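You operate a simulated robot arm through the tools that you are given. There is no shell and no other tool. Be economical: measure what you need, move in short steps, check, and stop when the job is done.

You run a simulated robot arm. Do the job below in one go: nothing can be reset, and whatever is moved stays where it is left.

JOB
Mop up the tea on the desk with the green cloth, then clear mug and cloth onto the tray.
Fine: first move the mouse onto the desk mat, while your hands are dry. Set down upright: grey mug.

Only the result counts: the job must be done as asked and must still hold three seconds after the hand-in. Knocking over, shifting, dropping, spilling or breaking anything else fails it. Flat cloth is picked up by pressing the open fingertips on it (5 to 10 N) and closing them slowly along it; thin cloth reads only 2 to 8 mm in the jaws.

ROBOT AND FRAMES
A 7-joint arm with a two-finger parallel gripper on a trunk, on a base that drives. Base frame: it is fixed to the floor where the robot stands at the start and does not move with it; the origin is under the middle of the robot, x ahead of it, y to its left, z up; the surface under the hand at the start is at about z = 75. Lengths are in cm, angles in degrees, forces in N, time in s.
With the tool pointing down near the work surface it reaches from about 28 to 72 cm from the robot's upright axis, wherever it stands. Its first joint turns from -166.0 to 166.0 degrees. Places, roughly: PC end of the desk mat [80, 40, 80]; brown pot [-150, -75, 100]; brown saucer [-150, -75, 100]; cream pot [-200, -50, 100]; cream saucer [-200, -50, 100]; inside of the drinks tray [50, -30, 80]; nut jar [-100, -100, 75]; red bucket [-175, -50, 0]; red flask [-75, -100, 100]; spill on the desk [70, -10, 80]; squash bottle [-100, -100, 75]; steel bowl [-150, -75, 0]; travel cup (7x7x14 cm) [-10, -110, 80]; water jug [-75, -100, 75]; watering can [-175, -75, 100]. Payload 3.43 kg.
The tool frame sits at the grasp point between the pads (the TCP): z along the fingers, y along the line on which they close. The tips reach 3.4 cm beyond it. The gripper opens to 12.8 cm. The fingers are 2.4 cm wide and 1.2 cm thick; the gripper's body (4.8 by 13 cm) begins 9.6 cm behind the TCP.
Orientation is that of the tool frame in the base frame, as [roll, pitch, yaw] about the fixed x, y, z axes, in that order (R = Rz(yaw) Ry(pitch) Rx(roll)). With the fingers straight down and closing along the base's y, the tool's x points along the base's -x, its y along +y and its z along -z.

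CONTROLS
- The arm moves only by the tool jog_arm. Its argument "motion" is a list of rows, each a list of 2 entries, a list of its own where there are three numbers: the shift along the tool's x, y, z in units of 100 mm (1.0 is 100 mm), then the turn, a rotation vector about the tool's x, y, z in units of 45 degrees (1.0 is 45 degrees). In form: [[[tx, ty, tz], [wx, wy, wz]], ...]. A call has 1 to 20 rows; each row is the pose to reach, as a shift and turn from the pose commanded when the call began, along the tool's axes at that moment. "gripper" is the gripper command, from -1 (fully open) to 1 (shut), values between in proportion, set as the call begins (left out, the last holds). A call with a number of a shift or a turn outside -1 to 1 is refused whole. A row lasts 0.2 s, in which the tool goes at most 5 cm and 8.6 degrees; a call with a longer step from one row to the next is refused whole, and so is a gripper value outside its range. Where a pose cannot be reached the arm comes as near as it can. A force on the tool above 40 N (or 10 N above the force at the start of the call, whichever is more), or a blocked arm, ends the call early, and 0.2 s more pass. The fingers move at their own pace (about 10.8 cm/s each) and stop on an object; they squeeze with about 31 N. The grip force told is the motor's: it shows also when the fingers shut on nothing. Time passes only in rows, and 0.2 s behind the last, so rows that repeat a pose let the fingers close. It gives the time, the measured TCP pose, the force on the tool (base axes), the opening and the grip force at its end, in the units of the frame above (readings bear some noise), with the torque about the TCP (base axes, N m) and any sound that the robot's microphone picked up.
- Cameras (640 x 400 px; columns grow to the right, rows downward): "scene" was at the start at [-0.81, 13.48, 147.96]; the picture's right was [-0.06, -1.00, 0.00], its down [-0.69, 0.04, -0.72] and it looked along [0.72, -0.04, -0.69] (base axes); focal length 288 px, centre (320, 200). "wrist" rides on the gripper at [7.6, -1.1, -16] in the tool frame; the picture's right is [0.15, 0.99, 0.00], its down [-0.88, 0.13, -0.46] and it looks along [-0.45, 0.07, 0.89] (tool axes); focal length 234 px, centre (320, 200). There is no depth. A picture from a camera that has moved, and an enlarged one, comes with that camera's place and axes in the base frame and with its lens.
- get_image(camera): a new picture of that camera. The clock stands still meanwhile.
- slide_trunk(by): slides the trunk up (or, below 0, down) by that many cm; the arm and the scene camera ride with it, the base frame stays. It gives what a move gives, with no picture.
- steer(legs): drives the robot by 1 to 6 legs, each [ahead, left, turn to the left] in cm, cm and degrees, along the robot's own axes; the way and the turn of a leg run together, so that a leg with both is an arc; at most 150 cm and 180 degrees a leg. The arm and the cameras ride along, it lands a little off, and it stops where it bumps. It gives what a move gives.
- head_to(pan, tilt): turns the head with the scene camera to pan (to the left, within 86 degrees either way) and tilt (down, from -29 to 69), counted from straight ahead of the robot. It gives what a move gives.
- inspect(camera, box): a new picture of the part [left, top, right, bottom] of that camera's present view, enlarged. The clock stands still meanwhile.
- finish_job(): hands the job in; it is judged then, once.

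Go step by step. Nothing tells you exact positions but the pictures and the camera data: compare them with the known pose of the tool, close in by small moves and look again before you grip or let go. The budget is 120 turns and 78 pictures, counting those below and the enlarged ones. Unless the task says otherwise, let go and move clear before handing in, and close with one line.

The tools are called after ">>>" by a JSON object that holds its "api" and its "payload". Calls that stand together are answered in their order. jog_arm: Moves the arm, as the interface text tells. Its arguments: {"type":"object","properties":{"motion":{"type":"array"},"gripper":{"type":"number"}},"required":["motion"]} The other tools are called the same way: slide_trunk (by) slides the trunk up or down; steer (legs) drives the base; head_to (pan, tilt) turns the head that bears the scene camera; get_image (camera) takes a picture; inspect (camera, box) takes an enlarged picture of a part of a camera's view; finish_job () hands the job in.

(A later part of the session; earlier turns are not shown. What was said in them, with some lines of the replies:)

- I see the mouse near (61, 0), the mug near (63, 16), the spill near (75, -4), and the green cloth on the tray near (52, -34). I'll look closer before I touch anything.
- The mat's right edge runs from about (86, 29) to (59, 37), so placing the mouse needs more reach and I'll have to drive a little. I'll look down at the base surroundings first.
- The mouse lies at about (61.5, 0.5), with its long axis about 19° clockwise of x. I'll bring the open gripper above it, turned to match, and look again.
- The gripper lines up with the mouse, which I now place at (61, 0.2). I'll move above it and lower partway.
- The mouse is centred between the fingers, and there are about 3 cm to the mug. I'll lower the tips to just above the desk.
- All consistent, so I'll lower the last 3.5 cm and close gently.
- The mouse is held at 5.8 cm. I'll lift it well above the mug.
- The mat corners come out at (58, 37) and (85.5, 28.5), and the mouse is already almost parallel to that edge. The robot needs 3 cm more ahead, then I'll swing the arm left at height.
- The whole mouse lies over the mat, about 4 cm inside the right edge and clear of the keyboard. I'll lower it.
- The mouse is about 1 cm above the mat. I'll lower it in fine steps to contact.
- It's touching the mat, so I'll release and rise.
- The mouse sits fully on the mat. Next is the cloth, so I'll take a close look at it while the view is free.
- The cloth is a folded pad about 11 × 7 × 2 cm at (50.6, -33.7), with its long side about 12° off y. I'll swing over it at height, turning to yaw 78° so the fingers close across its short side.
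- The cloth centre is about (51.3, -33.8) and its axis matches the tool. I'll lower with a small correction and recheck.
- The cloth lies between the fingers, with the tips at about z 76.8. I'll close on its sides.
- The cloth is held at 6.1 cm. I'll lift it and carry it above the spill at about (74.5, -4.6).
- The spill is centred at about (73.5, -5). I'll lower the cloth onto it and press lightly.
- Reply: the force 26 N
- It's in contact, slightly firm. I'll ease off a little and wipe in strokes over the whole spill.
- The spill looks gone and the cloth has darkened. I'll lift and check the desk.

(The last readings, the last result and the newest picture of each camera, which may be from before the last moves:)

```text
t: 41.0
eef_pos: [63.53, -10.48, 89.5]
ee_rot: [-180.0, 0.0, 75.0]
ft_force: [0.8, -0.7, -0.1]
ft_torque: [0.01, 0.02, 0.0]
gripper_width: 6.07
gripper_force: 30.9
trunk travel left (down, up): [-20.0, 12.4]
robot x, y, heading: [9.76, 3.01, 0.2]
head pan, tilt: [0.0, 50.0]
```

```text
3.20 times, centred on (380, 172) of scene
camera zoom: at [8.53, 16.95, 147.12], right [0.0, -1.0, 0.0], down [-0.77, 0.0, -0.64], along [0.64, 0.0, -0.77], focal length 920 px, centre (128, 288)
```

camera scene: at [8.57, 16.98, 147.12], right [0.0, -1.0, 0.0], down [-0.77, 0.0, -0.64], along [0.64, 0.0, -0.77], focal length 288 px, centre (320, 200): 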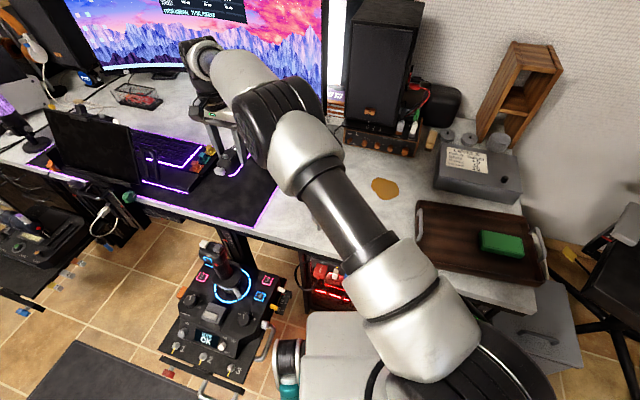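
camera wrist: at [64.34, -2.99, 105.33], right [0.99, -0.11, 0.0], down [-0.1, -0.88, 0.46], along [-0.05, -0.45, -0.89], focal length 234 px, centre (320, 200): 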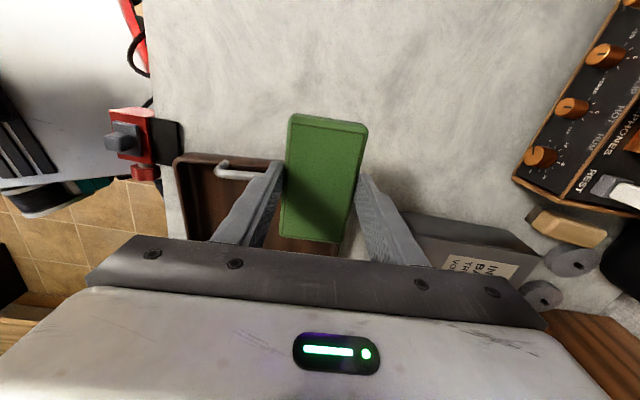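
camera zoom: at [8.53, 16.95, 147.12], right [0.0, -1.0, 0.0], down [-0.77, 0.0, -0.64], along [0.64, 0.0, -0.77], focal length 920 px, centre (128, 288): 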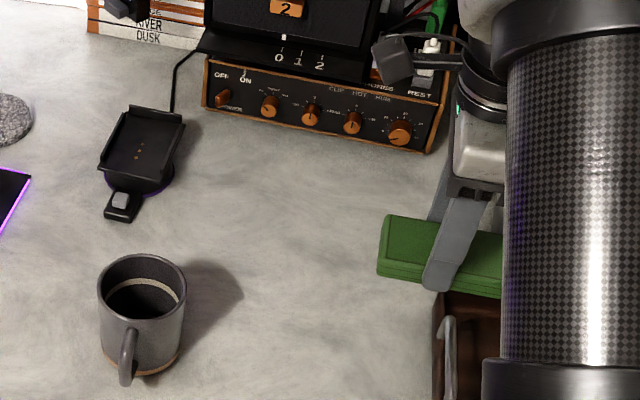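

The desk is clean. I'll carry the cloth back to its place on the tray, which leaves the left half for the mug.

>>> {"api": "jog_arm", "payload": {"motion": [[[-0.29, -0.06, -0.2], [0, 0, 0]], [[-0.58, -0.12, -0.2], [0, 0, 0]], [[-0.873, -0.18, -0.2], [0, 0, 0]]]}}

>>> {"api": "jog_arm", "payload": {"motion": [[[-0.29, -0.06, 0], [0, 0, 0]], [[-0.58, -0.12, 0], [0, 0, 0]], [[-0.873, -0.18, 0], [0, 0, 0]]]}}

>>> {"api": "jog_arm", "payload": {"motion": [[[-0.29, -0.06, 0], [0, 0, 0]], [[-0.58, -0.12, 0], [0, 0, 0]], [[-0.873, -0.18, 0], [0, 0, 0]], [[-0.873, -0.18, 0], [0, 0, 0]]]}}

>>> {"api": "jog_arm", "payload": {"motion": [[[0, 0, 0.4], [0, 0, 0]], [[0, 0, 0.8], [0, 0, 0]], [[0, 0, 0.95], [0, 0, 0]], [[0, 0, 0.95], [0, 0, 0]]]}}

>>> {"api": "get_image", "payload": {"camera": "wrist"}}

```text
t: 41.8
eef_pos: [59.6, -18.56, 91.19]
ee_rot: [180.0, 0.0, 74.9]
ft_force: [0.4, 0.3, -0.1]
ft_torque: [-0.02, 0.02, 0.0]
gripper_width: 6.08
gripper_force: 30.8
trunk travel left (down, up): [-20.0, 12.4]
robot x, y, heading: [9.78, 3.36, 0.1]
head pan, tilt: [0.0, 50.0]
```

```text
t: 42.6
eef_pos: [55.72, -26.78, 91.38]
ee_rot: [-180.0, 0.1, 75.0]
ft_force: [-0.7, -0.4, -1.0]
ft_torque: [0.0, 0.0, 0.03]
gripper_width: 6.1
gripper_force: 31.7
trunk travel left (down, up): [-20.0, 12.4]
robot x, y, heading: [9.6, 3.23, -0.2]
head pan, tilt: [0.0, 50.0]
```

```text
t: 43.6
eef_pos: [51.87, -34.86, 91.17]
ee_rot: [179.9, 0.1, 75.1]
ft_force: [-1.0, 0.0, -0.4]
ft_torque: [0.04, -0.03, -0.02]
gripper_width: 6.08
gripper_force: 31.5
trunk travel left (down, up): [-20.0, 12.4]
robot x, y, heading: [9.73, 2.91, -0.1]
head pan, tilt: [0.0, 50.0]
```

```text
t: 44.6
eef_pos: [51.88, -34.78, 81.79]
ee_rot: [-180.0, 0.0, 75.0]
ft_force: [-0.4, -1.0, -1.2]
ft_torque: [0.03, -0.01, 0.03]
gripper_width: 6.06
gripper_force: 31.2
trunk travel left (down, up): [-20.0, 12.4]
robot x, y, heading: [9.94, 2.89, 0.4]
head pan, tilt: [0.0, 50.0]
```

```text
47 pictures are left
camera wrist: at [52.58, -27.2, 97.62], right [0.99, -0.12, 0.0], down [-0.1, -0.88, 0.46], along [-0.05, -0.45, -0.89], focal length 234 px, centre (320, 200)
```

wrist: 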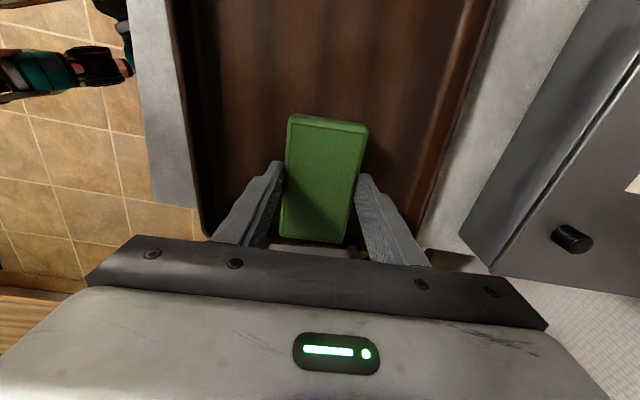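

>>> {"api": "jog_arm", "payload": {"motion": [[[0.06, 0, 0.06], [0, 0, 0]], [[0.06, 0, 0.12], [0, 0, 0]], [[0.06, 0, 0.15], [0, 0, 0]], [[0.06, 0, 0.15], [0, 0, 0]]]}}

```text
t: 45.6
eef_pos: [51.97, -34.06, 80.37]
ee_rot: [180.0, 0.0, 75.0]
ft_force: [-0.1, -0.1, -0.9]
ft_torque: [-0.01, 0.0, -0.01]
gripper_width: 6.1
gripper_force: 31.3
trunk travel left (down, up): [-20.0, 12.4]
robot x, y, heading: [10.02, 3.04, 0.2]
head pan, tilt: [0.0, 50.0]
```

>>> {"api": "jog_arm", "payload": {"motion": [[[0, 0, 0.015], [0, 0, 0]], [[0, 0, 0.03], [0, 0, 0]], [[0, 0, 0.03], [0, 0, 0]]]}}

```text
t: 46.4
eef_pos: [52.03, -33.99, 79.96]
ee_rot: [-179.9, -0.1, 74.9]
ft_force: [0.3, 0.2, -0.6]
ft_torque: [-0.03, 0.03, -0.04]
gripper_width: 6.07
gripper_force: 30.9
trunk travel left (down, up): [-20.0, 12.4]
robot x, y, heading: [10.04, 2.69, -0.0]
head pan, tilt: [0.0, 50.0]
```

>>> {"api": "jog_arm", "payload": {"motion": [[[0, 0, 0.015], [0, 0, 0]], [[0, 0, 0.03], [0, 0, 0]], [[0, 0, 0.03], [0, 0, 0]]]}}

```text
t: 47.2
eef_pos: [52.12, -34.01, 79.67]
ee_rot: [179.9, 0.1, 75.0]
ft_force: [-3.7, 2.1, 19.8]
ft_torque: [0.38, 0.26, 0.0]
gripper_width: 6.1
gripper_force: 31.2
trunk travel left (down, up): [-20.0, 12.4]
robot x, y, heading: [10.1, 3.14, 0.0]
head pan, tilt: [0.0, 50.0]
```

The cloth is on the tray floor. I'll ease off, open, and rise.

>>> {"api": "jog_arm", "payload": {"motion": [[[0, 0, -0.01], [0, 0, 0]], [[0, 0, -0.01], [0, 0, 0]]]}}

>>> {"api": "jog_arm", "payload": {"motion": [[[0, 0, 0], [0, 0, 0]], [[0, 0, 0], [0, 0, 0]], [[0, 0, 0], [0, 0, 0]]], "gripper": -0.5}}

>>> {"api": "jog_arm", "payload": {"motion": [[[0, 0, -0.15], [0, 0, 0]], [[0, 0, -0.5], [0, 0, 0]], [[0, 0, -1.0], [0, 0, 0]]]}}

>>> {"api": "jog_arm", "payload": {"motion": [[[0, 0, -0.5], [0, 0, 0]], [[0, 0, -1.0], [0, 0, 0]], [[0, 0, -1.0], [0, 0, 0]]]}}

>>> {"api": "get_image", "payload": {"camera": "wrist"}}

>>> {"api": "inspect", "payload": {"camera": "scene", "box": [270, 150, 350, 200]}}

```text
t: 47.8
eef_pos: [52.04, -33.97, 79.85]
ee_rot: [179.7, 0.1, 75.1]
ft_force: [3.4, -2.2, 13.1]
ft_torque: [0.19, -0.09, -0.02]
gripper_width: 6.08
gripper_force: 30.6
trunk travel left (down, up): [-20.0, 12.4]
robot x, y, heading: [10.07, 2.99, -0.1]
head pan, tilt: [0.0, 50.0]
```

```text
t: 48.6
eef_pos: [51.97, -33.89, 79.67]
ee_rot: [179.9, 0.0, 75.1]
ft_force: [1.3, 0.4, -0.1]
ft_torque: [0.0, -0.01, 0.0]
gripper_width: 9.61
gripper_force: 0.0
trunk travel left (down, up): [-20.0, 12.4]
robot x, y, heading: [9.94, 3.14, 0.0]
head pan, tilt: [0.0, 50.0]
```

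```text
t: 49.4
eef_pos: [52.04, -33.97, 89.87]
ee_rot: [-179.9, 0.0, 75.0]
ft_force: [-0.2, -0.2, 0.4]
ft_torque: [0.03, 0.02, 0.0]
gripper_width: 9.6
gripper_force: 0.0
trunk travel left (down, up): [-20.0, 12.4]
robot x, y, heading: [10.0, 3.18, -0.1]
head pan, tilt: [0.0, 50.0]
```

```text
t: 50.2
eef_pos: [52.11, -34.09, 100.04]
ee_rot: [-180.0, -0.1, 75.0]
ft_force: [0.4, 0.6, -0.2]
ft_torque: [0.01, 0.0, 0.01]
gripper_width: 9.64
gripper_force: 0.1
trunk travel left (down, up): [-20.0, 12.4]
robot x, y, heading: [9.54, 2.78, -0.1]
head pan, tilt: [0.0, 50.0]
```

```text
46 pictures are left
camera wrist: at [52.89, -26.53, 115.89], right [0.99, -0.12, 0.0], down [-0.1, -0.88, 0.46], along [-0.05, -0.45, -0.89], focal length 234 px, centre (320, 200)
```

wrist: 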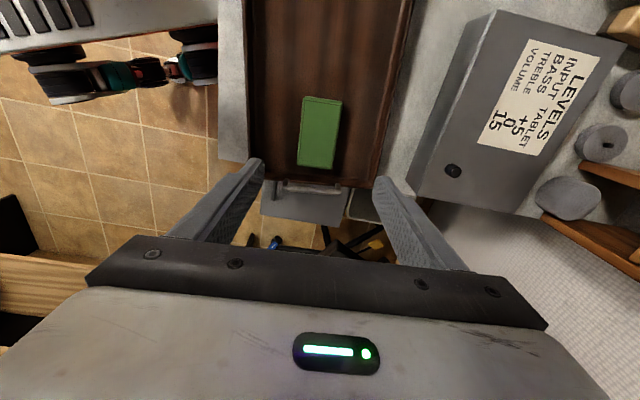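

```text
8.00 times, centred on (310, 175) of scene
camera zoom: at [8.54, 16.97, 147.12], right [0.0, -1.0, 0.0], down [-0.77, 0.0, -0.64], along [0.64, 0.0, -0.77], focal length 2300 px, centre (400, 400)
```

zoom: 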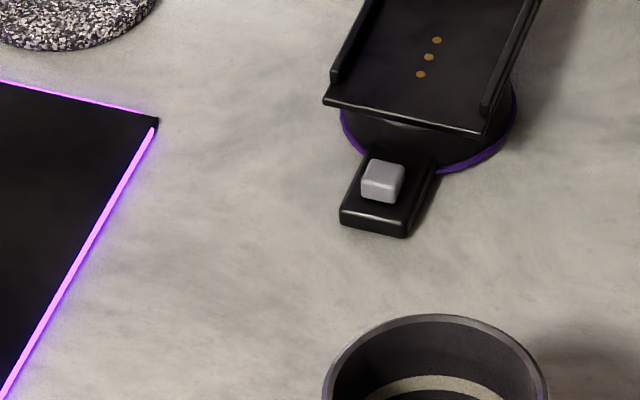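

The cloth rests on the tray. The mug stands at about (60.7, 15.6), 8 cm wide, with its rim near z 84.7 and its handle towards the robot, so I'll swing above it with the fingers set to close across the handle direction.

>>> {"api": "jog_arm", "payload": {"motion": [[[0.279, -0.025, 0], [0, 0, -0.111]], [[0.558, -0.05, 0], [0, 0, -0.222]], [[0.837, -0.076, 0], [0, 0, -0.333]]], "gripper": -1}}

>>> {"api": "jog_arm", "payload": {"motion": [[[0.276, 0.048, 0], [0, 0, -0.111]], [[0.552, 0.096, 0], [0, 0, -0.222]], [[0.828, 0.143, 0], [0, 0, -0.333]]]}}

>>> {"api": "jog_arm", "payload": {"motion": [[[0.254, 0.118, 0], [0, 0, -0.111]], [[0.509, 0.235, 0], [0, 0, -0.222]], [[0.763, 0.353, 0], [0, 0, -0.333]]]}}

>>> {"api": "jog_arm", "payload": {"motion": [[[0.215, 0.179, 0], [0, 0, -0.111]], [[0.43, 0.359, 0], [0, 0, -0.222]], [[0.645, 0.538, 0], [0, 0, -0.333]]]}}

>>> {"api": "jog_arm", "payload": {"motion": [[[0.161, 0.229, 0], [0, 0, -0.111]], [[0.323, 0.458, 0], [0, 0, -0.222]], [[0.484, 0.687, 0], [0, 0, -0.333]]]}}

>>> {"api": "jog_arm", "payload": {"motion": [[[0.097, 0.263, 0], [0, 0, -0.111]], [[0.193, 0.526, 0], [0, 0, -0.222]], [[0.29, 0.789, 0], [0, 0, -0.333]], [[0.29, 0.789, 0], [0, 0, -0.333]]]}}

>>> {"api": "get_image", "payload": {"camera": "wrist"}}

>>> {"api": "get_image", "payload": {"camera": "scene"}}

```text
t: 51.0
eef_pos: [53.54, -25.7, 99.8]
ee_rot: [179.9, 0.0, 90.1]
ft_force: [1.0, 0.4, 0.8]
ft_torque: [0.02, -0.02, -0.01]
gripper_width: 12.8
gripper_force: 0.0
trunk travel left (down, up): [-20.0, 12.4]
robot x, y, heading: [9.99, 3.12, -0.0]
head pan, tilt: [0.0, 50.0]
```

```text
t: 51.8
eef_pos: [55.1, -17.34, 99.83]
ee_rot: [-180.0, 0.1, 105.0]
ft_force: [0.4, 0.6, 0.2]
ft_torque: [-0.01, 0.0, 0.04]
gripper_width: 12.8
gripper_force: 0.1
trunk travel left (down, up): [-20.0, 12.4]
robot x, y, heading: [10.06, 3.07, -0.0]
head pan, tilt: [0.0, 50.0]
```

```text
t: 52.6
eef_pos: [56.48, -9.33, 99.79]
ee_rot: [180.0, 0.0, 120.0]
ft_force: [-0.8, 0.8, 0.2]
ft_torque: [0.01, 0.03, 0.02]
gripper_width: 12.79
gripper_force: 0.1
trunk travel left (down, up): [-20.0, 12.4]
robot x, y, heading: [9.65, 2.65, -0.1]
head pan, tilt: [0.0, 50.0]
```

```text
t: 53.4
eef_pos: [57.52, -0.91, 99.48]
ee_rot: [-180.0, -0.1, 135.1]
ft_force: [-0.9, -0.1, 0.5]
ft_torque: [0.01, 0.01, 0.02]
gripper_width: 12.81
gripper_force: 0.1
trunk travel left (down, up): [-20.0, 12.4]
robot x, y, heading: [10.0, 3.02, -0.0]
head pan, tilt: [0.0, 50.0]
```

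```text
t: 54.2
eef_pos: [59.24, 7.59, 99.68]
ee_rot: [-180.0, 0.0, 149.9]
ft_force: [0.6, 0.3, 0.5]
ft_torque: [0.01, 0.0, 0.0]
gripper_width: 12.82
gripper_force: 0.1
trunk travel left (down, up): [-20.0, 12.4]
robot x, y, heading: [9.78, 2.96, 0.1]
head pan, tilt: [0.0, 50.0]
```

```text
t: 55.2
eef_pos: [60.76, 15.86, 99.93]
ee_rot: [-180.0, 0.0, 165.0]
ft_force: [-0.1, -1.2, 1.3]
ft_torque: [0.0, -0.01, 0.02]
gripper_width: 12.79
gripper_force: 0.1
trunk travel left (down, up): [-20.0, 12.4]
robot x, y, heading: [9.6, 3.3, 0.1]
head pan, tilt: [0.0, 50.0]
```

```text
44 pictures are left
camera wrist: at [52.98, 16.73, 115.8], right [0.12, 0.99, 0.0], down [0.88, -0.1, 0.45], along [0.45, -0.05, -0.89], focal length 234 px, centre (320, 200)
```

wrist: 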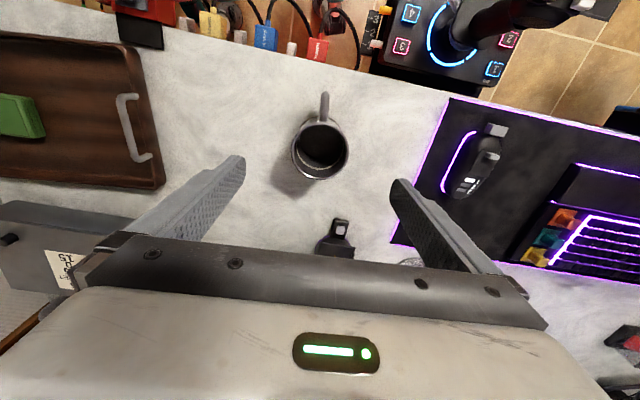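

```text
43 pictures are left
camera scene: at [8.55, 16.97, 147.12], right [0.0, -1.0, 0.0], down [-0.77, 0.0, -0.64], along [0.64, 0.0, -0.77], focal length 288 px, centre (320, 200)
```

scene: 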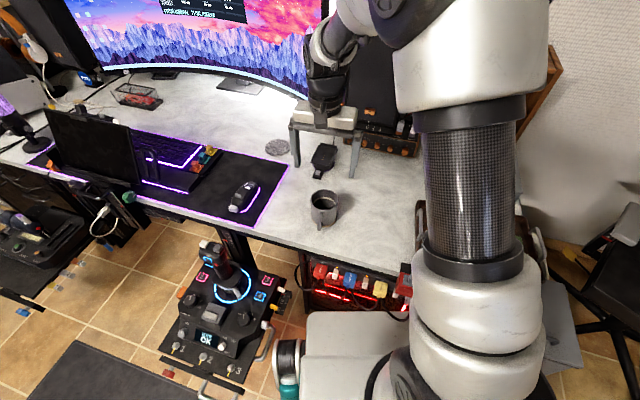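

The mug is centred at about (61.2, 15.8), well between the fingers. I'll lower over it.

>>> {"api": "jog_arm", "payload": {"motion": [[[-0.04, 0.01, 0.4], [0, 0, 0]], [[-0.04, 0.01, 0.8], [0, 0, 0]], [[-0.04, 0.01, 0.95], [0, 0, 0]], [[-0.04, 0.01, 0.95], [0, 0, 0]]]}}

>>> {"api": "get_image", "payload": {"camera": "wrist"}}

>>> {"api": "inspect", "payload": {"camera": "scene", "box": [260, 120, 400, 240]}}

```text
t: 56.2
eef_pos: [61.06, 15.82, 90.2]
ee_rot: [-179.9, 0.1, 164.9]
ft_force: [0.3, 1.1, -0.9]
ft_torque: [0.0, 0.01, 0.01]
gripper_width: 12.8
gripper_force: 0.2
trunk travel left (down, up): [-20.0, 12.4]
robot x, y, heading: [9.62, 2.84, -0.0]
head pan, tilt: [0.0, 50.0]
```

```text
42 pictures are left
camera wrist: at [53.42, 16.55, 106.11], right [0.12, 0.99, 0.0], down [0.88, -0.1, 0.46], along [0.45, -0.05, -0.89], focal length 234 px, centre (320, 200)
```

wrist: 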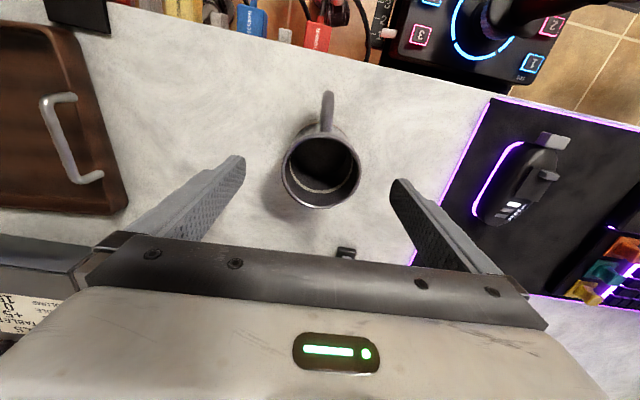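

```text
3.33 times, centred on (330, 180) of scene
camera zoom: at [8.55, 16.96, 147.12], right [0.0, -1.0, 0.0], down [-0.77, 0.0, -0.64], along [0.64, 0.0, -0.77], focal length 958 px, centre (287, 267)
```

zoom: 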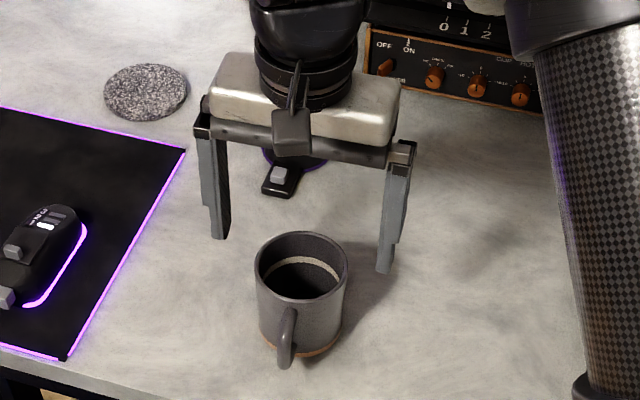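

>>> {"api": "jog_arm", "payload": {"motion": [[[-0.01, 0, 0.3], [0, 0, 0]], [[-0.01, 0, 0.6], [0, 0, 0]], [[-0.01, 0, 0.84], [0, 0, 0]], [[-0.01, 0, 0.84], [0, 0, 0]]]}}

>>> {"api": "get_image", "payload": {"camera": "wrist"}}

```text
t: 57.2
eef_pos: [61.18, 15.63, 81.83]
ee_rot: [-180.0, 0.0, 164.8]
ft_force: [0.9, 1.0, 0.3]
ft_torque: [0.01, -0.01, 0.03]
gripper_width: 12.81
gripper_force: 0.0
trunk travel left (down, up): [-20.0, 12.4]
robot x, y, heading: [9.83, 2.93, -0.0]
head pan, tilt: [0.0, 50.0]
```

```text
40 pictures are left
camera wrist: at [53.47, 16.51, 97.67], right [0.12, 0.99, 0.0], down [0.88, -0.1, 0.46], along [0.45, -0.05, -0.89], focal length 234 px, centre (320, 200)
```

wrist: 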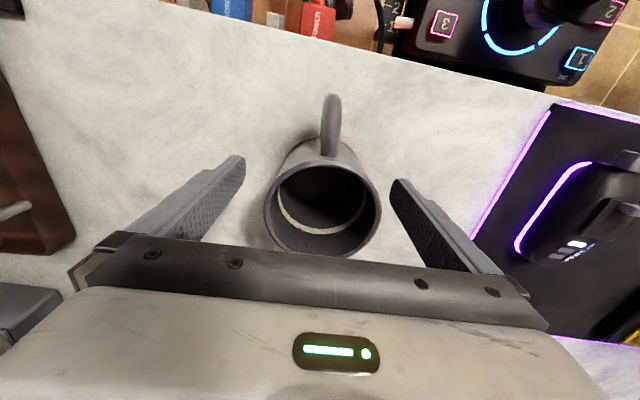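

Centred, so I'll close on the mug.

>>> {"api": "jog_arm", "payload": {"motion": [[[0, 0, 0], [0, 0, 0]], [[0, 0, 0], [0, 0, 0]], [[0, 0, 0], [0, 0, 0]], [[0, 0, 0], [0, 0, 0]]], "gripper": 0}}

>>> {"api": "get_image", "payload": {"camera": "wrist"}}

```text
t: 58.2
eef_pos: [61.18, 15.64, 81.79]
ee_rot: [179.9, -0.1, 164.9]
ft_force: [-0.1, 1.5, 0.6]
ft_torque: [-0.02, -0.02, -0.02]
gripper_width: 8.15
gripper_force: 31.0
trunk travel left (down, up): [-20.0, 12.4]
robot x, y, heading: [9.97, 3.01, 0.2]
head pan, tilt: [0.0, 50.0]
```

```text
39 pictures are left
camera wrist: at [53.47, 16.52, 97.7], right [0.12, 0.99, 0.0], down [0.88, -0.1, 0.46], along [0.45, -0.05, -0.89], focal length 234 px, centre (320, 200)
```

wrist: 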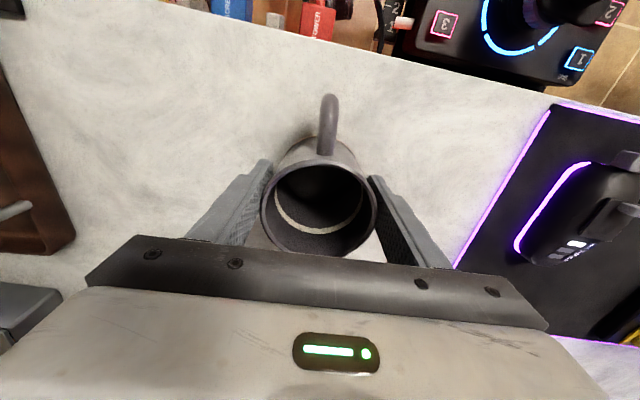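

The mug is held at 8.15 cm. I'll lift it straight up and carry it slowly, level, over the left half of the tray at about (52.8, -21.5).

>>> {"api": "jog_arm", "payload": {"motion": [[[0, 0, -0.1], [0, 0, 0]], [[0, 0, -0.25], [0, 0, 0]], [[0, 0, -0.45], [0, 0, 0]], [[0, 0, -0.65], [0, 0, 0]], [[0, 0, -0.85], [0, 0, 0]], [[0, 0, -1.0], [0, 0, 0]], [[0, 0, -1.0], [0, 0, 0]]]}}

>>> {"api": "jog_arm", "payload": {"motion": [[[-0.005, -0.15, -0.15], [0, 0, 0]], [[-0.01, -0.35, -0.25], [0, 0, 0]], [[-0.02, -0.55, -0.25], [0, 0, 0]], [[-0.03, -0.75, -0.25], [0, 0, 0]], [[-0.0375, -0.95, -0.25], [0, 0, 0]]]}}

>>> {"api": "jog_arm", "payload": {"motion": [[[-0.005, -0.19, 0], [0, 0, 0]], [[-0.01, -0.38, 0], [0, 0, 0]], [[-0.02, -0.57, 0], [0, 0, 0]], [[-0.03, -0.76, 0], [0, 0, 0]], [[-0.0375, -0.95, 0], [0, 0, 0]]]}}

>>> {"api": "jog_arm", "payload": {"motion": [[[-0.005, -0.19, 0], [0, 0, 0]], [[-0.01, -0.38, 0], [0, 0, 0]], [[-0.02, -0.57, 0], [0, 0, 0]], [[-0.03, -0.76, 0], [0, 0, 0]], [[-0.0375, -0.95, 0], [0, 0, 0]]]}}

>>> {"api": "jog_arm", "payload": {"motion": [[[-0.005, -0.19, 0], [0, 0, 0]], [[-0.01, -0.38, 0], [0, 0, 0]], [[-0.02, -0.57, 0], [0, 0, 0]], [[-0.03, -0.8, 0], [0, 0, 0]], [[-0.0375, -0.95, 0], [0, 0, 0]], [[-0.0375, -0.95, 0], [0, 0, 0]]]}}

>>> {"api": "get_image", "payload": {"camera": "wrist"}}

>>> {"api": "get_image", "payload": {"camera": "scene"}}

```text
t: 59.8
eef_pos: [61.15, 15.64, 91.68]
ee_rot: [179.9, 0.0, 164.9]
ft_force: [-0.1, 0.7, -2.8]
ft_torque: [0.0, -0.03, 0.0]
gripper_width: 8.13
gripper_force: 31.1
trunk travel left (down, up): [-20.0, 12.4]
robot x, y, heading: [10.25, 3.11, -0.1]
head pan, tilt: [0.0, 50.0]
```

```text
t: 61.0
eef_pos: [59.16, 6.28, 94.19]
ee_rot: [180.0, -0.1, 164.9]
ft_force: [0.7, -0.5, -3.0]
ft_torque: [-0.03, 0.01, 0.0]
gripper_width: 8.13
gripper_force: 30.8
trunk travel left (down, up): [-20.0, 12.4]
robot x, y, heading: [9.54, 2.69, 0.1]
head pan, tilt: [0.0, 50.0]
```

```text
t: 62.2
eef_pos: [56.87, -2.88, 94.19]
ee_rot: [-179.9, 0.0, 164.9]
ft_force: [0.0, 0.4, -3.1]
ft_torque: [0.0, 0.03, -0.01]
gripper_width: 8.14
gripper_force: 30.8
trunk travel left (down, up): [-20.0, 12.4]
robot x, y, heading: [9.47, 2.86, 0.1]
head pan, tilt: [0.0, 50.0]
```

```text
t: 63.4
eef_pos: [54.67, -12.19, 94.18]
ee_rot: [-179.9, -0.1, 164.9]
ft_force: [0.0, 0.2, -3.2]
ft_torque: [-0.02, -0.04, 0.0]
gripper_width: 8.13
gripper_force: 30.7
trunk travel left (down, up): [-20.0, 12.4]
robot x, y, heading: [9.83, 2.73, -0.0]
head pan, tilt: [0.0, 50.0]
```

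```text
t: 64.8
eef_pos: [52.7, -21.38, 94.11]
ee_rot: [180.0, 0.0, 164.9]
ft_force: [-0.4, -0.7, -3.2]
ft_torque: [-0.02, 0.0, 0.0]
gripper_width: 8.1
gripper_force: 31.1
trunk travel left (down, up): [-20.0, 12.4]
robot x, y, heading: [9.58, 3.11, 0.1]
head pan, tilt: [0.0, 50.0]
```

```text
38 pictures are left
camera wrist: at [45.09, -20.55, 110.0], right [0.12, 0.99, 0.0], down [0.88, -0.1, 0.46], along [0.45, -0.05, -0.89], focal length 234 px, centre (320, 200)
```

wrist: 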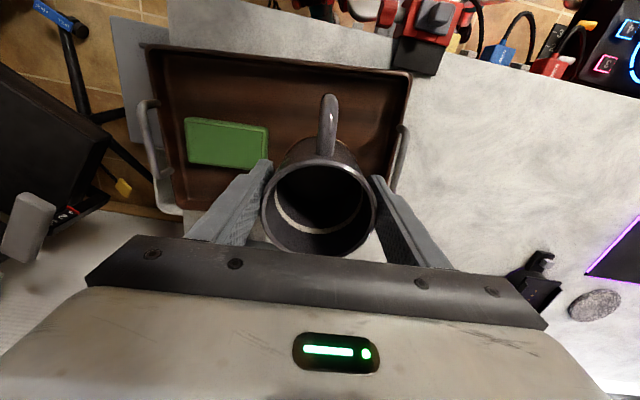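

```text
37 pictures are left
camera scene: at [8.57, 16.94, 147.12], right [0.0, -1.0, 0.0], down [-0.77, 0.0, -0.64], along [0.64, 0.0, -0.77], focal length 288 px, centre (320, 200)
```

scene: 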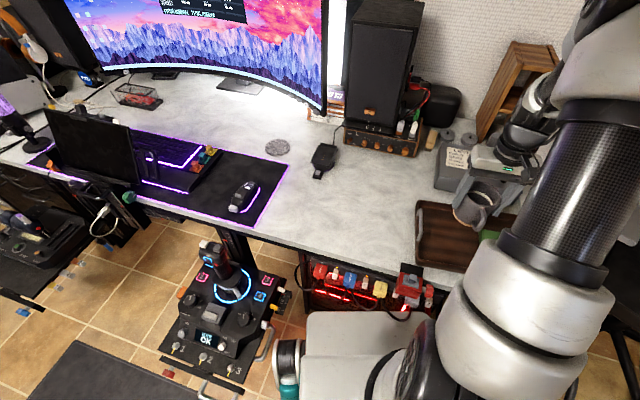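

The mug hovers clear of the cloth (left end at y ≈ -29) and of the tray walls. I'll lower it.

>>> {"api": "jog_arm", "payload": {"motion": [[[0, 0, 0.2], [0, 0, 0]], [[0, 0, 0.45], [0, 0, 0]], [[0, 0, 0.7], [0, 0, 0]], [[0, 0, 0.9], [0, 0, 0]], [[0, 0, 1.0], [0, 0, 0]], [[0, 0, 1.0], [0, 0, 0]]]}}

>>> {"api": "get_image", "payload": {"camera": "wrist"}}

>>> {"api": "inspect", "payload": {"camera": "scene", "box": [400, 150, 560, 270]}}

```text
t: 66.2
eef_pos: [52.88, -21.55, 84.19]
ee_rot: [-179.9, 0.0, 164.9]
ft_force: [-0.5, -0.5, -3.1]
ft_torque: [0.02, 0.0, 0.02]
gripper_width: 8.14
gripper_force: 31.0
trunk travel left (down, up): [-20.0, 12.4]
robot x, y, heading: [9.39, 2.98, 0.3]
head pan, tilt: [0.0, 50.0]
```

```text
36 pictures are left
camera wrist: at [45.22, -20.72, 100.08], right [0.12, 0.99, 0.0], down [0.88, -0.1, 0.46], along [0.45, -0.05, -0.89], focal length 234 px, centre (320, 200)
```

wrist: 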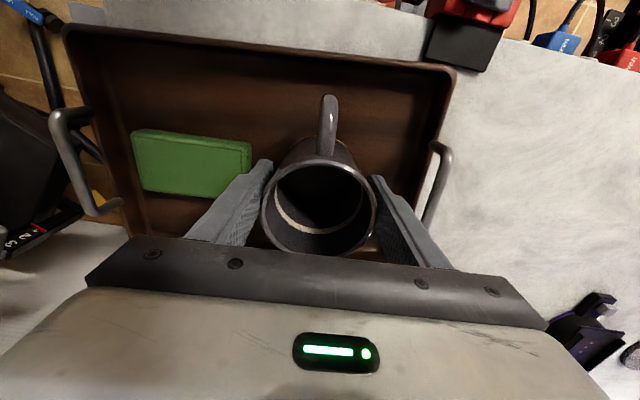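

```text
3.33 times, centred on (480, 210) of scene
camera zoom: at [8.57, 16.95, 147.12], right [0.0, -1.0, 0.0], down [-0.77, 0.0, -0.64], along [0.64, 0.0, -0.77], focal length 958 px, centre (-213, 167)
```

zoom: 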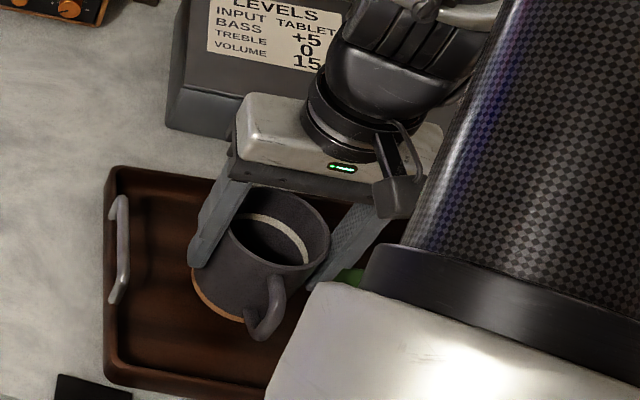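

>>> {"api": "jog_arm", "payload": {"motion": [[[0, 0, 0.07], [0, 0, 0]], [[0, 0, 0.13], [0, 0, 0]], [[0, 0, 0.16], [0, 0, 0]], [[0, 0, 0.175], [0, 0, 0]], [[0, 0, 0.175], [0, 0, 0]]]}}

```text
t: 67.4
eef_pos: [52.68, -21.44, 82.52]
ee_rot: [-179.9, 0.0, 164.9]
ft_force: [-0.3, 0.4, -3.2]
ft_torque: [0.02, 0.04, -0.06]
gripper_width: 8.12
gripper_force: 31.1
trunk travel left (down, up): [-20.0, 12.4]
robot x, y, heading: [9.99, 3.52, 0.0]
head pan, tilt: [0.0, 50.0]
```

>>> {"api": "jog_arm", "payload": {"motion": [[[0, 0, 0.015], [0, 0, 0]], [[0, 0, 0.03], [0, 0, 0]], [[0, 0, 0.03], [0, 0, 0]]]}}

```text
t: 68.2
eef_pos: [52.63, -21.47, 82.36]
ee_rot: [180.0, 0.1, 164.9]
ft_force: [0.2, 3.2, 16.1]
ft_torque: [-0.14, 0.22, -0.06]
gripper_width: 8.16
gripper_force: 31.2
trunk travel left (down, up): [-20.0, 12.4]
robot x, y, heading: [9.82, 2.9, 0.1]
head pan, tilt: [0.0, 50.0]
```

The mug has touched down. I'll ease off, open modestly, and rise straight up.

>>> {"api": "jog_arm", "payload": {"motion": [[[0, 0, -0.007], [0, 0, 0]], [[0, 0, -0.007], [0, 0, 0]]]}}

>>> {"api": "jog_arm", "payload": {"motion": [[[0, 0, 0], [0, 0, 0]], [[0, 0, 0], [0, 0, 0]], [[0, 0, 0], [0, 0, 0]]], "gripper": -0.6}}

>>> {"api": "get_image", "payload": {"camera": "wrist"}}

```text
t: 68.8
eef_pos: [52.6, -21.5, 82.36]
ee_rot: [180.0, 0.0, 164.9]
ft_force: [0.5, 5.9, 16.5]
ft_torque: [-0.05, 0.17, -0.03]
gripper_width: 8.12
gripper_force: 30.8
trunk travel left (down, up): [-20.0, 12.4]
robot x, y, heading: [9.68, 3.05, -0.1]
head pan, tilt: [0.0, 50.0]
```

```text
t: 69.6
eef_pos: [52.63, -21.56, 82.34]
ee_rot: [179.8, 0.0, 164.9]
ft_force: [1.1, 0.1, 0.2]
ft_torque: [0.03, 0.02, -0.04]
gripper_width: 10.23
gripper_force: 0.1
trunk travel left (down, up): [-20.0, 12.4]
robot x, y, heading: [9.63, 2.75, 0.2]
head pan, tilt: [0.0, 50.0]
```

```text
34 pictures are left
camera wrist: at [44.99, -20.66, 98.22], right [0.12, 0.99, 0.0], down [0.88, -0.1, 0.46], along [0.45, -0.05, -0.89], focal length 234 px, centre (320, 200)
```

wrist: 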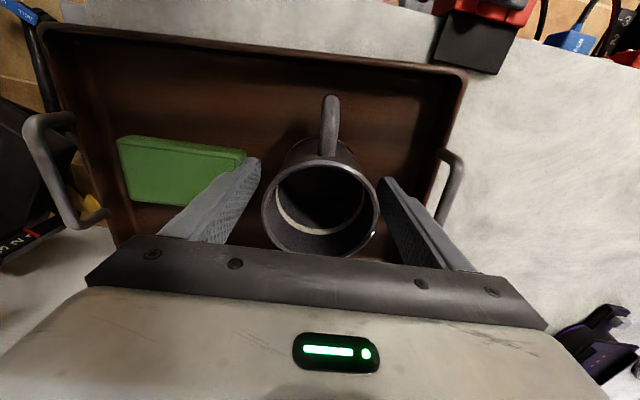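

The mug stands free. I'll rise clear and check the result.

>>> {"api": "jog_arm", "payload": {"motion": [[[0, 0, -0.15], [0, 0, 0]], [[0, 0, -0.4], [0, 0, 0]], [[0, 0, -0.7], [0, 0, 0]], [[0, 0, -1.0], [0, 0, 0]]]}}

>>> {"api": "jog_arm", "payload": {"motion": [[[0, 0.2, -0.4], [0, 0, 0]], [[0, 0.5, -0.7], [0, 0, 0]], [[0, 0.95, -0.7], [0, 0, 0]]]}}

>>> {"api": "jog_arm", "payload": {"motion": [[[0, 0.4, 0], [0, 0, 0]], [[0, 0.8, 0], [0, 0, 0]], [[0, 1.0, 0], [0, 0, 0]]]}}

>>> {"api": "get_image", "payload": {"camera": "scene"}}

>>> {"api": "get_image", "payload": {"camera": "wrist"}}

```text
t: 70.6
eef_pos: [52.5, -21.28, 92.27]
ee_rot: [180.0, 0.1, 164.9]
ft_force: [0.7, -0.3, -0.7]
ft_torque: [0.0, 0.03, -0.01]
gripper_width: 10.25
gripper_force: 0.1
trunk travel left (down, up): [-20.0, 12.4]
robot x, y, heading: [9.89, 2.93, -0.1]
head pan, tilt: [0.0, 50.0]
```

```text
t: 71.4
eef_pos: [55.12, -11.95, 99.18]
ee_rot: [-180.0, -0.1, 164.9]
ft_force: [-1.2, -0.6, 0.3]
ft_torque: [-0.02, 0.01, -0.03]
gripper_width: 10.23
gripper_force: 0.1
trunk travel left (down, up): [-20.0, 12.4]
robot x, y, heading: [9.65, 2.97, -0.3]
head pan, tilt: [0.0, 50.0]
```

```text
t: 72.2
eef_pos: [57.86, -2.55, 99.18]
ee_rot: [-180.0, -0.1, 165.0]
ft_force: [0.1, 0.2, 0.5]
ft_torque: [-0.01, -0.01, 0.01]
gripper_width: 10.21
gripper_force: 0.0
trunk travel left (down, up): [-20.0, 12.4]
robot x, y, heading: [9.73, 3.19, -0.2]
head pan, tilt: [0.0, 50.0]
```

```text
33 pictures are left
camera scene: at [8.55, 16.97, 147.12], right [0.0, -1.0, 0.0], down [-0.77, 0.0, -0.64], along [0.64, 0.0, -0.77], focal length 288 px, centre (320, 200)
```

scene: 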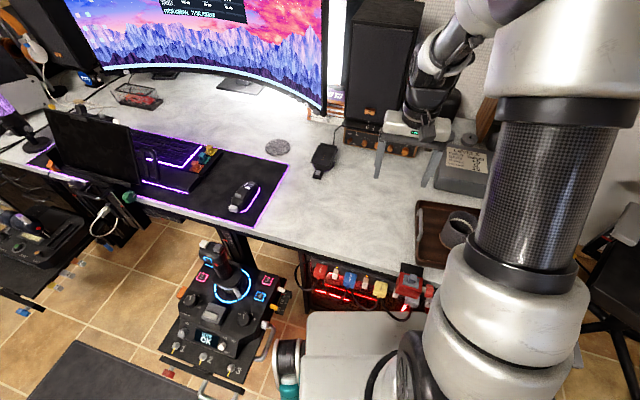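

```text
32 pictures are left
camera wrist: at [50.08, -1.73, 115.14], right [0.12, 0.99, 0.0], down [0.88, -0.1, 0.46], along [0.45, -0.05, -0.89], focal length 234 px, centre (320, 200)
```

wrist: 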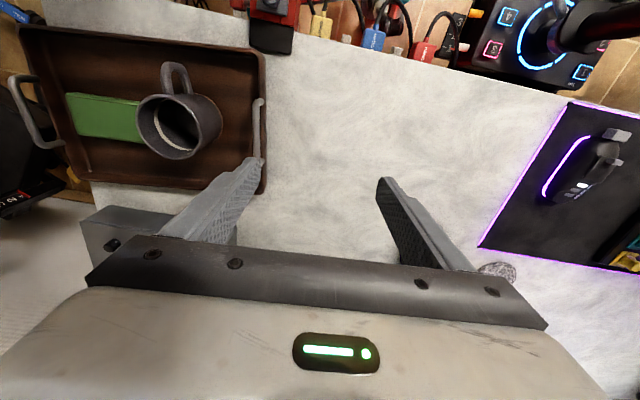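

Everything appears in place. One close check of the mouse and the wiped area.

>>> {"api": "inspect", "payload": {"camera": "scene", "box": [210, 150, 310, 230]}}

>>> {"api": "inspect", "payload": {"camera": "scene", "box": [330, 130, 490, 260]}}

```text
5.00 times, centred on (260, 190) of scene
camera zoom: at [8.55, 16.97, 147.12], right [0.0, -1.0, 0.0], down [-0.77, 0.0, -0.64], along [0.64, 0.0, -0.77], focal length 1438 px, centre (620, 250)
```

zoom: 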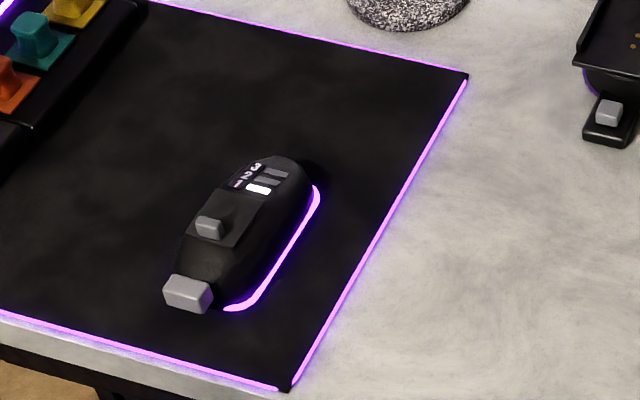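

```text
3.08 times, centred on (410, 195) of scene
camera zoom: at [8.55, 16.97, 147.12], right [0.0, -1.0, 0.0], down [-0.77, 0.0, -0.64], along [0.64, 0.0, -0.77], focal length 885 px, centre (43, 215)
```

zoom: 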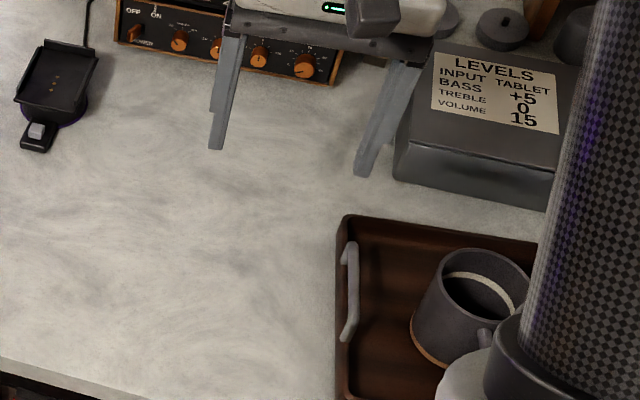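

The desk is dry, the mouse sits flat on the mat, and the mug stands upright beside the cloth on the tray, so I'm handing in.

>>> {"api": "finish_job", "payload": {}}

```text
The job is handed in.
```

The mouse is on the desk mat, the tea is mopped up, and the upright grey mug and the green cloth are on the tray.
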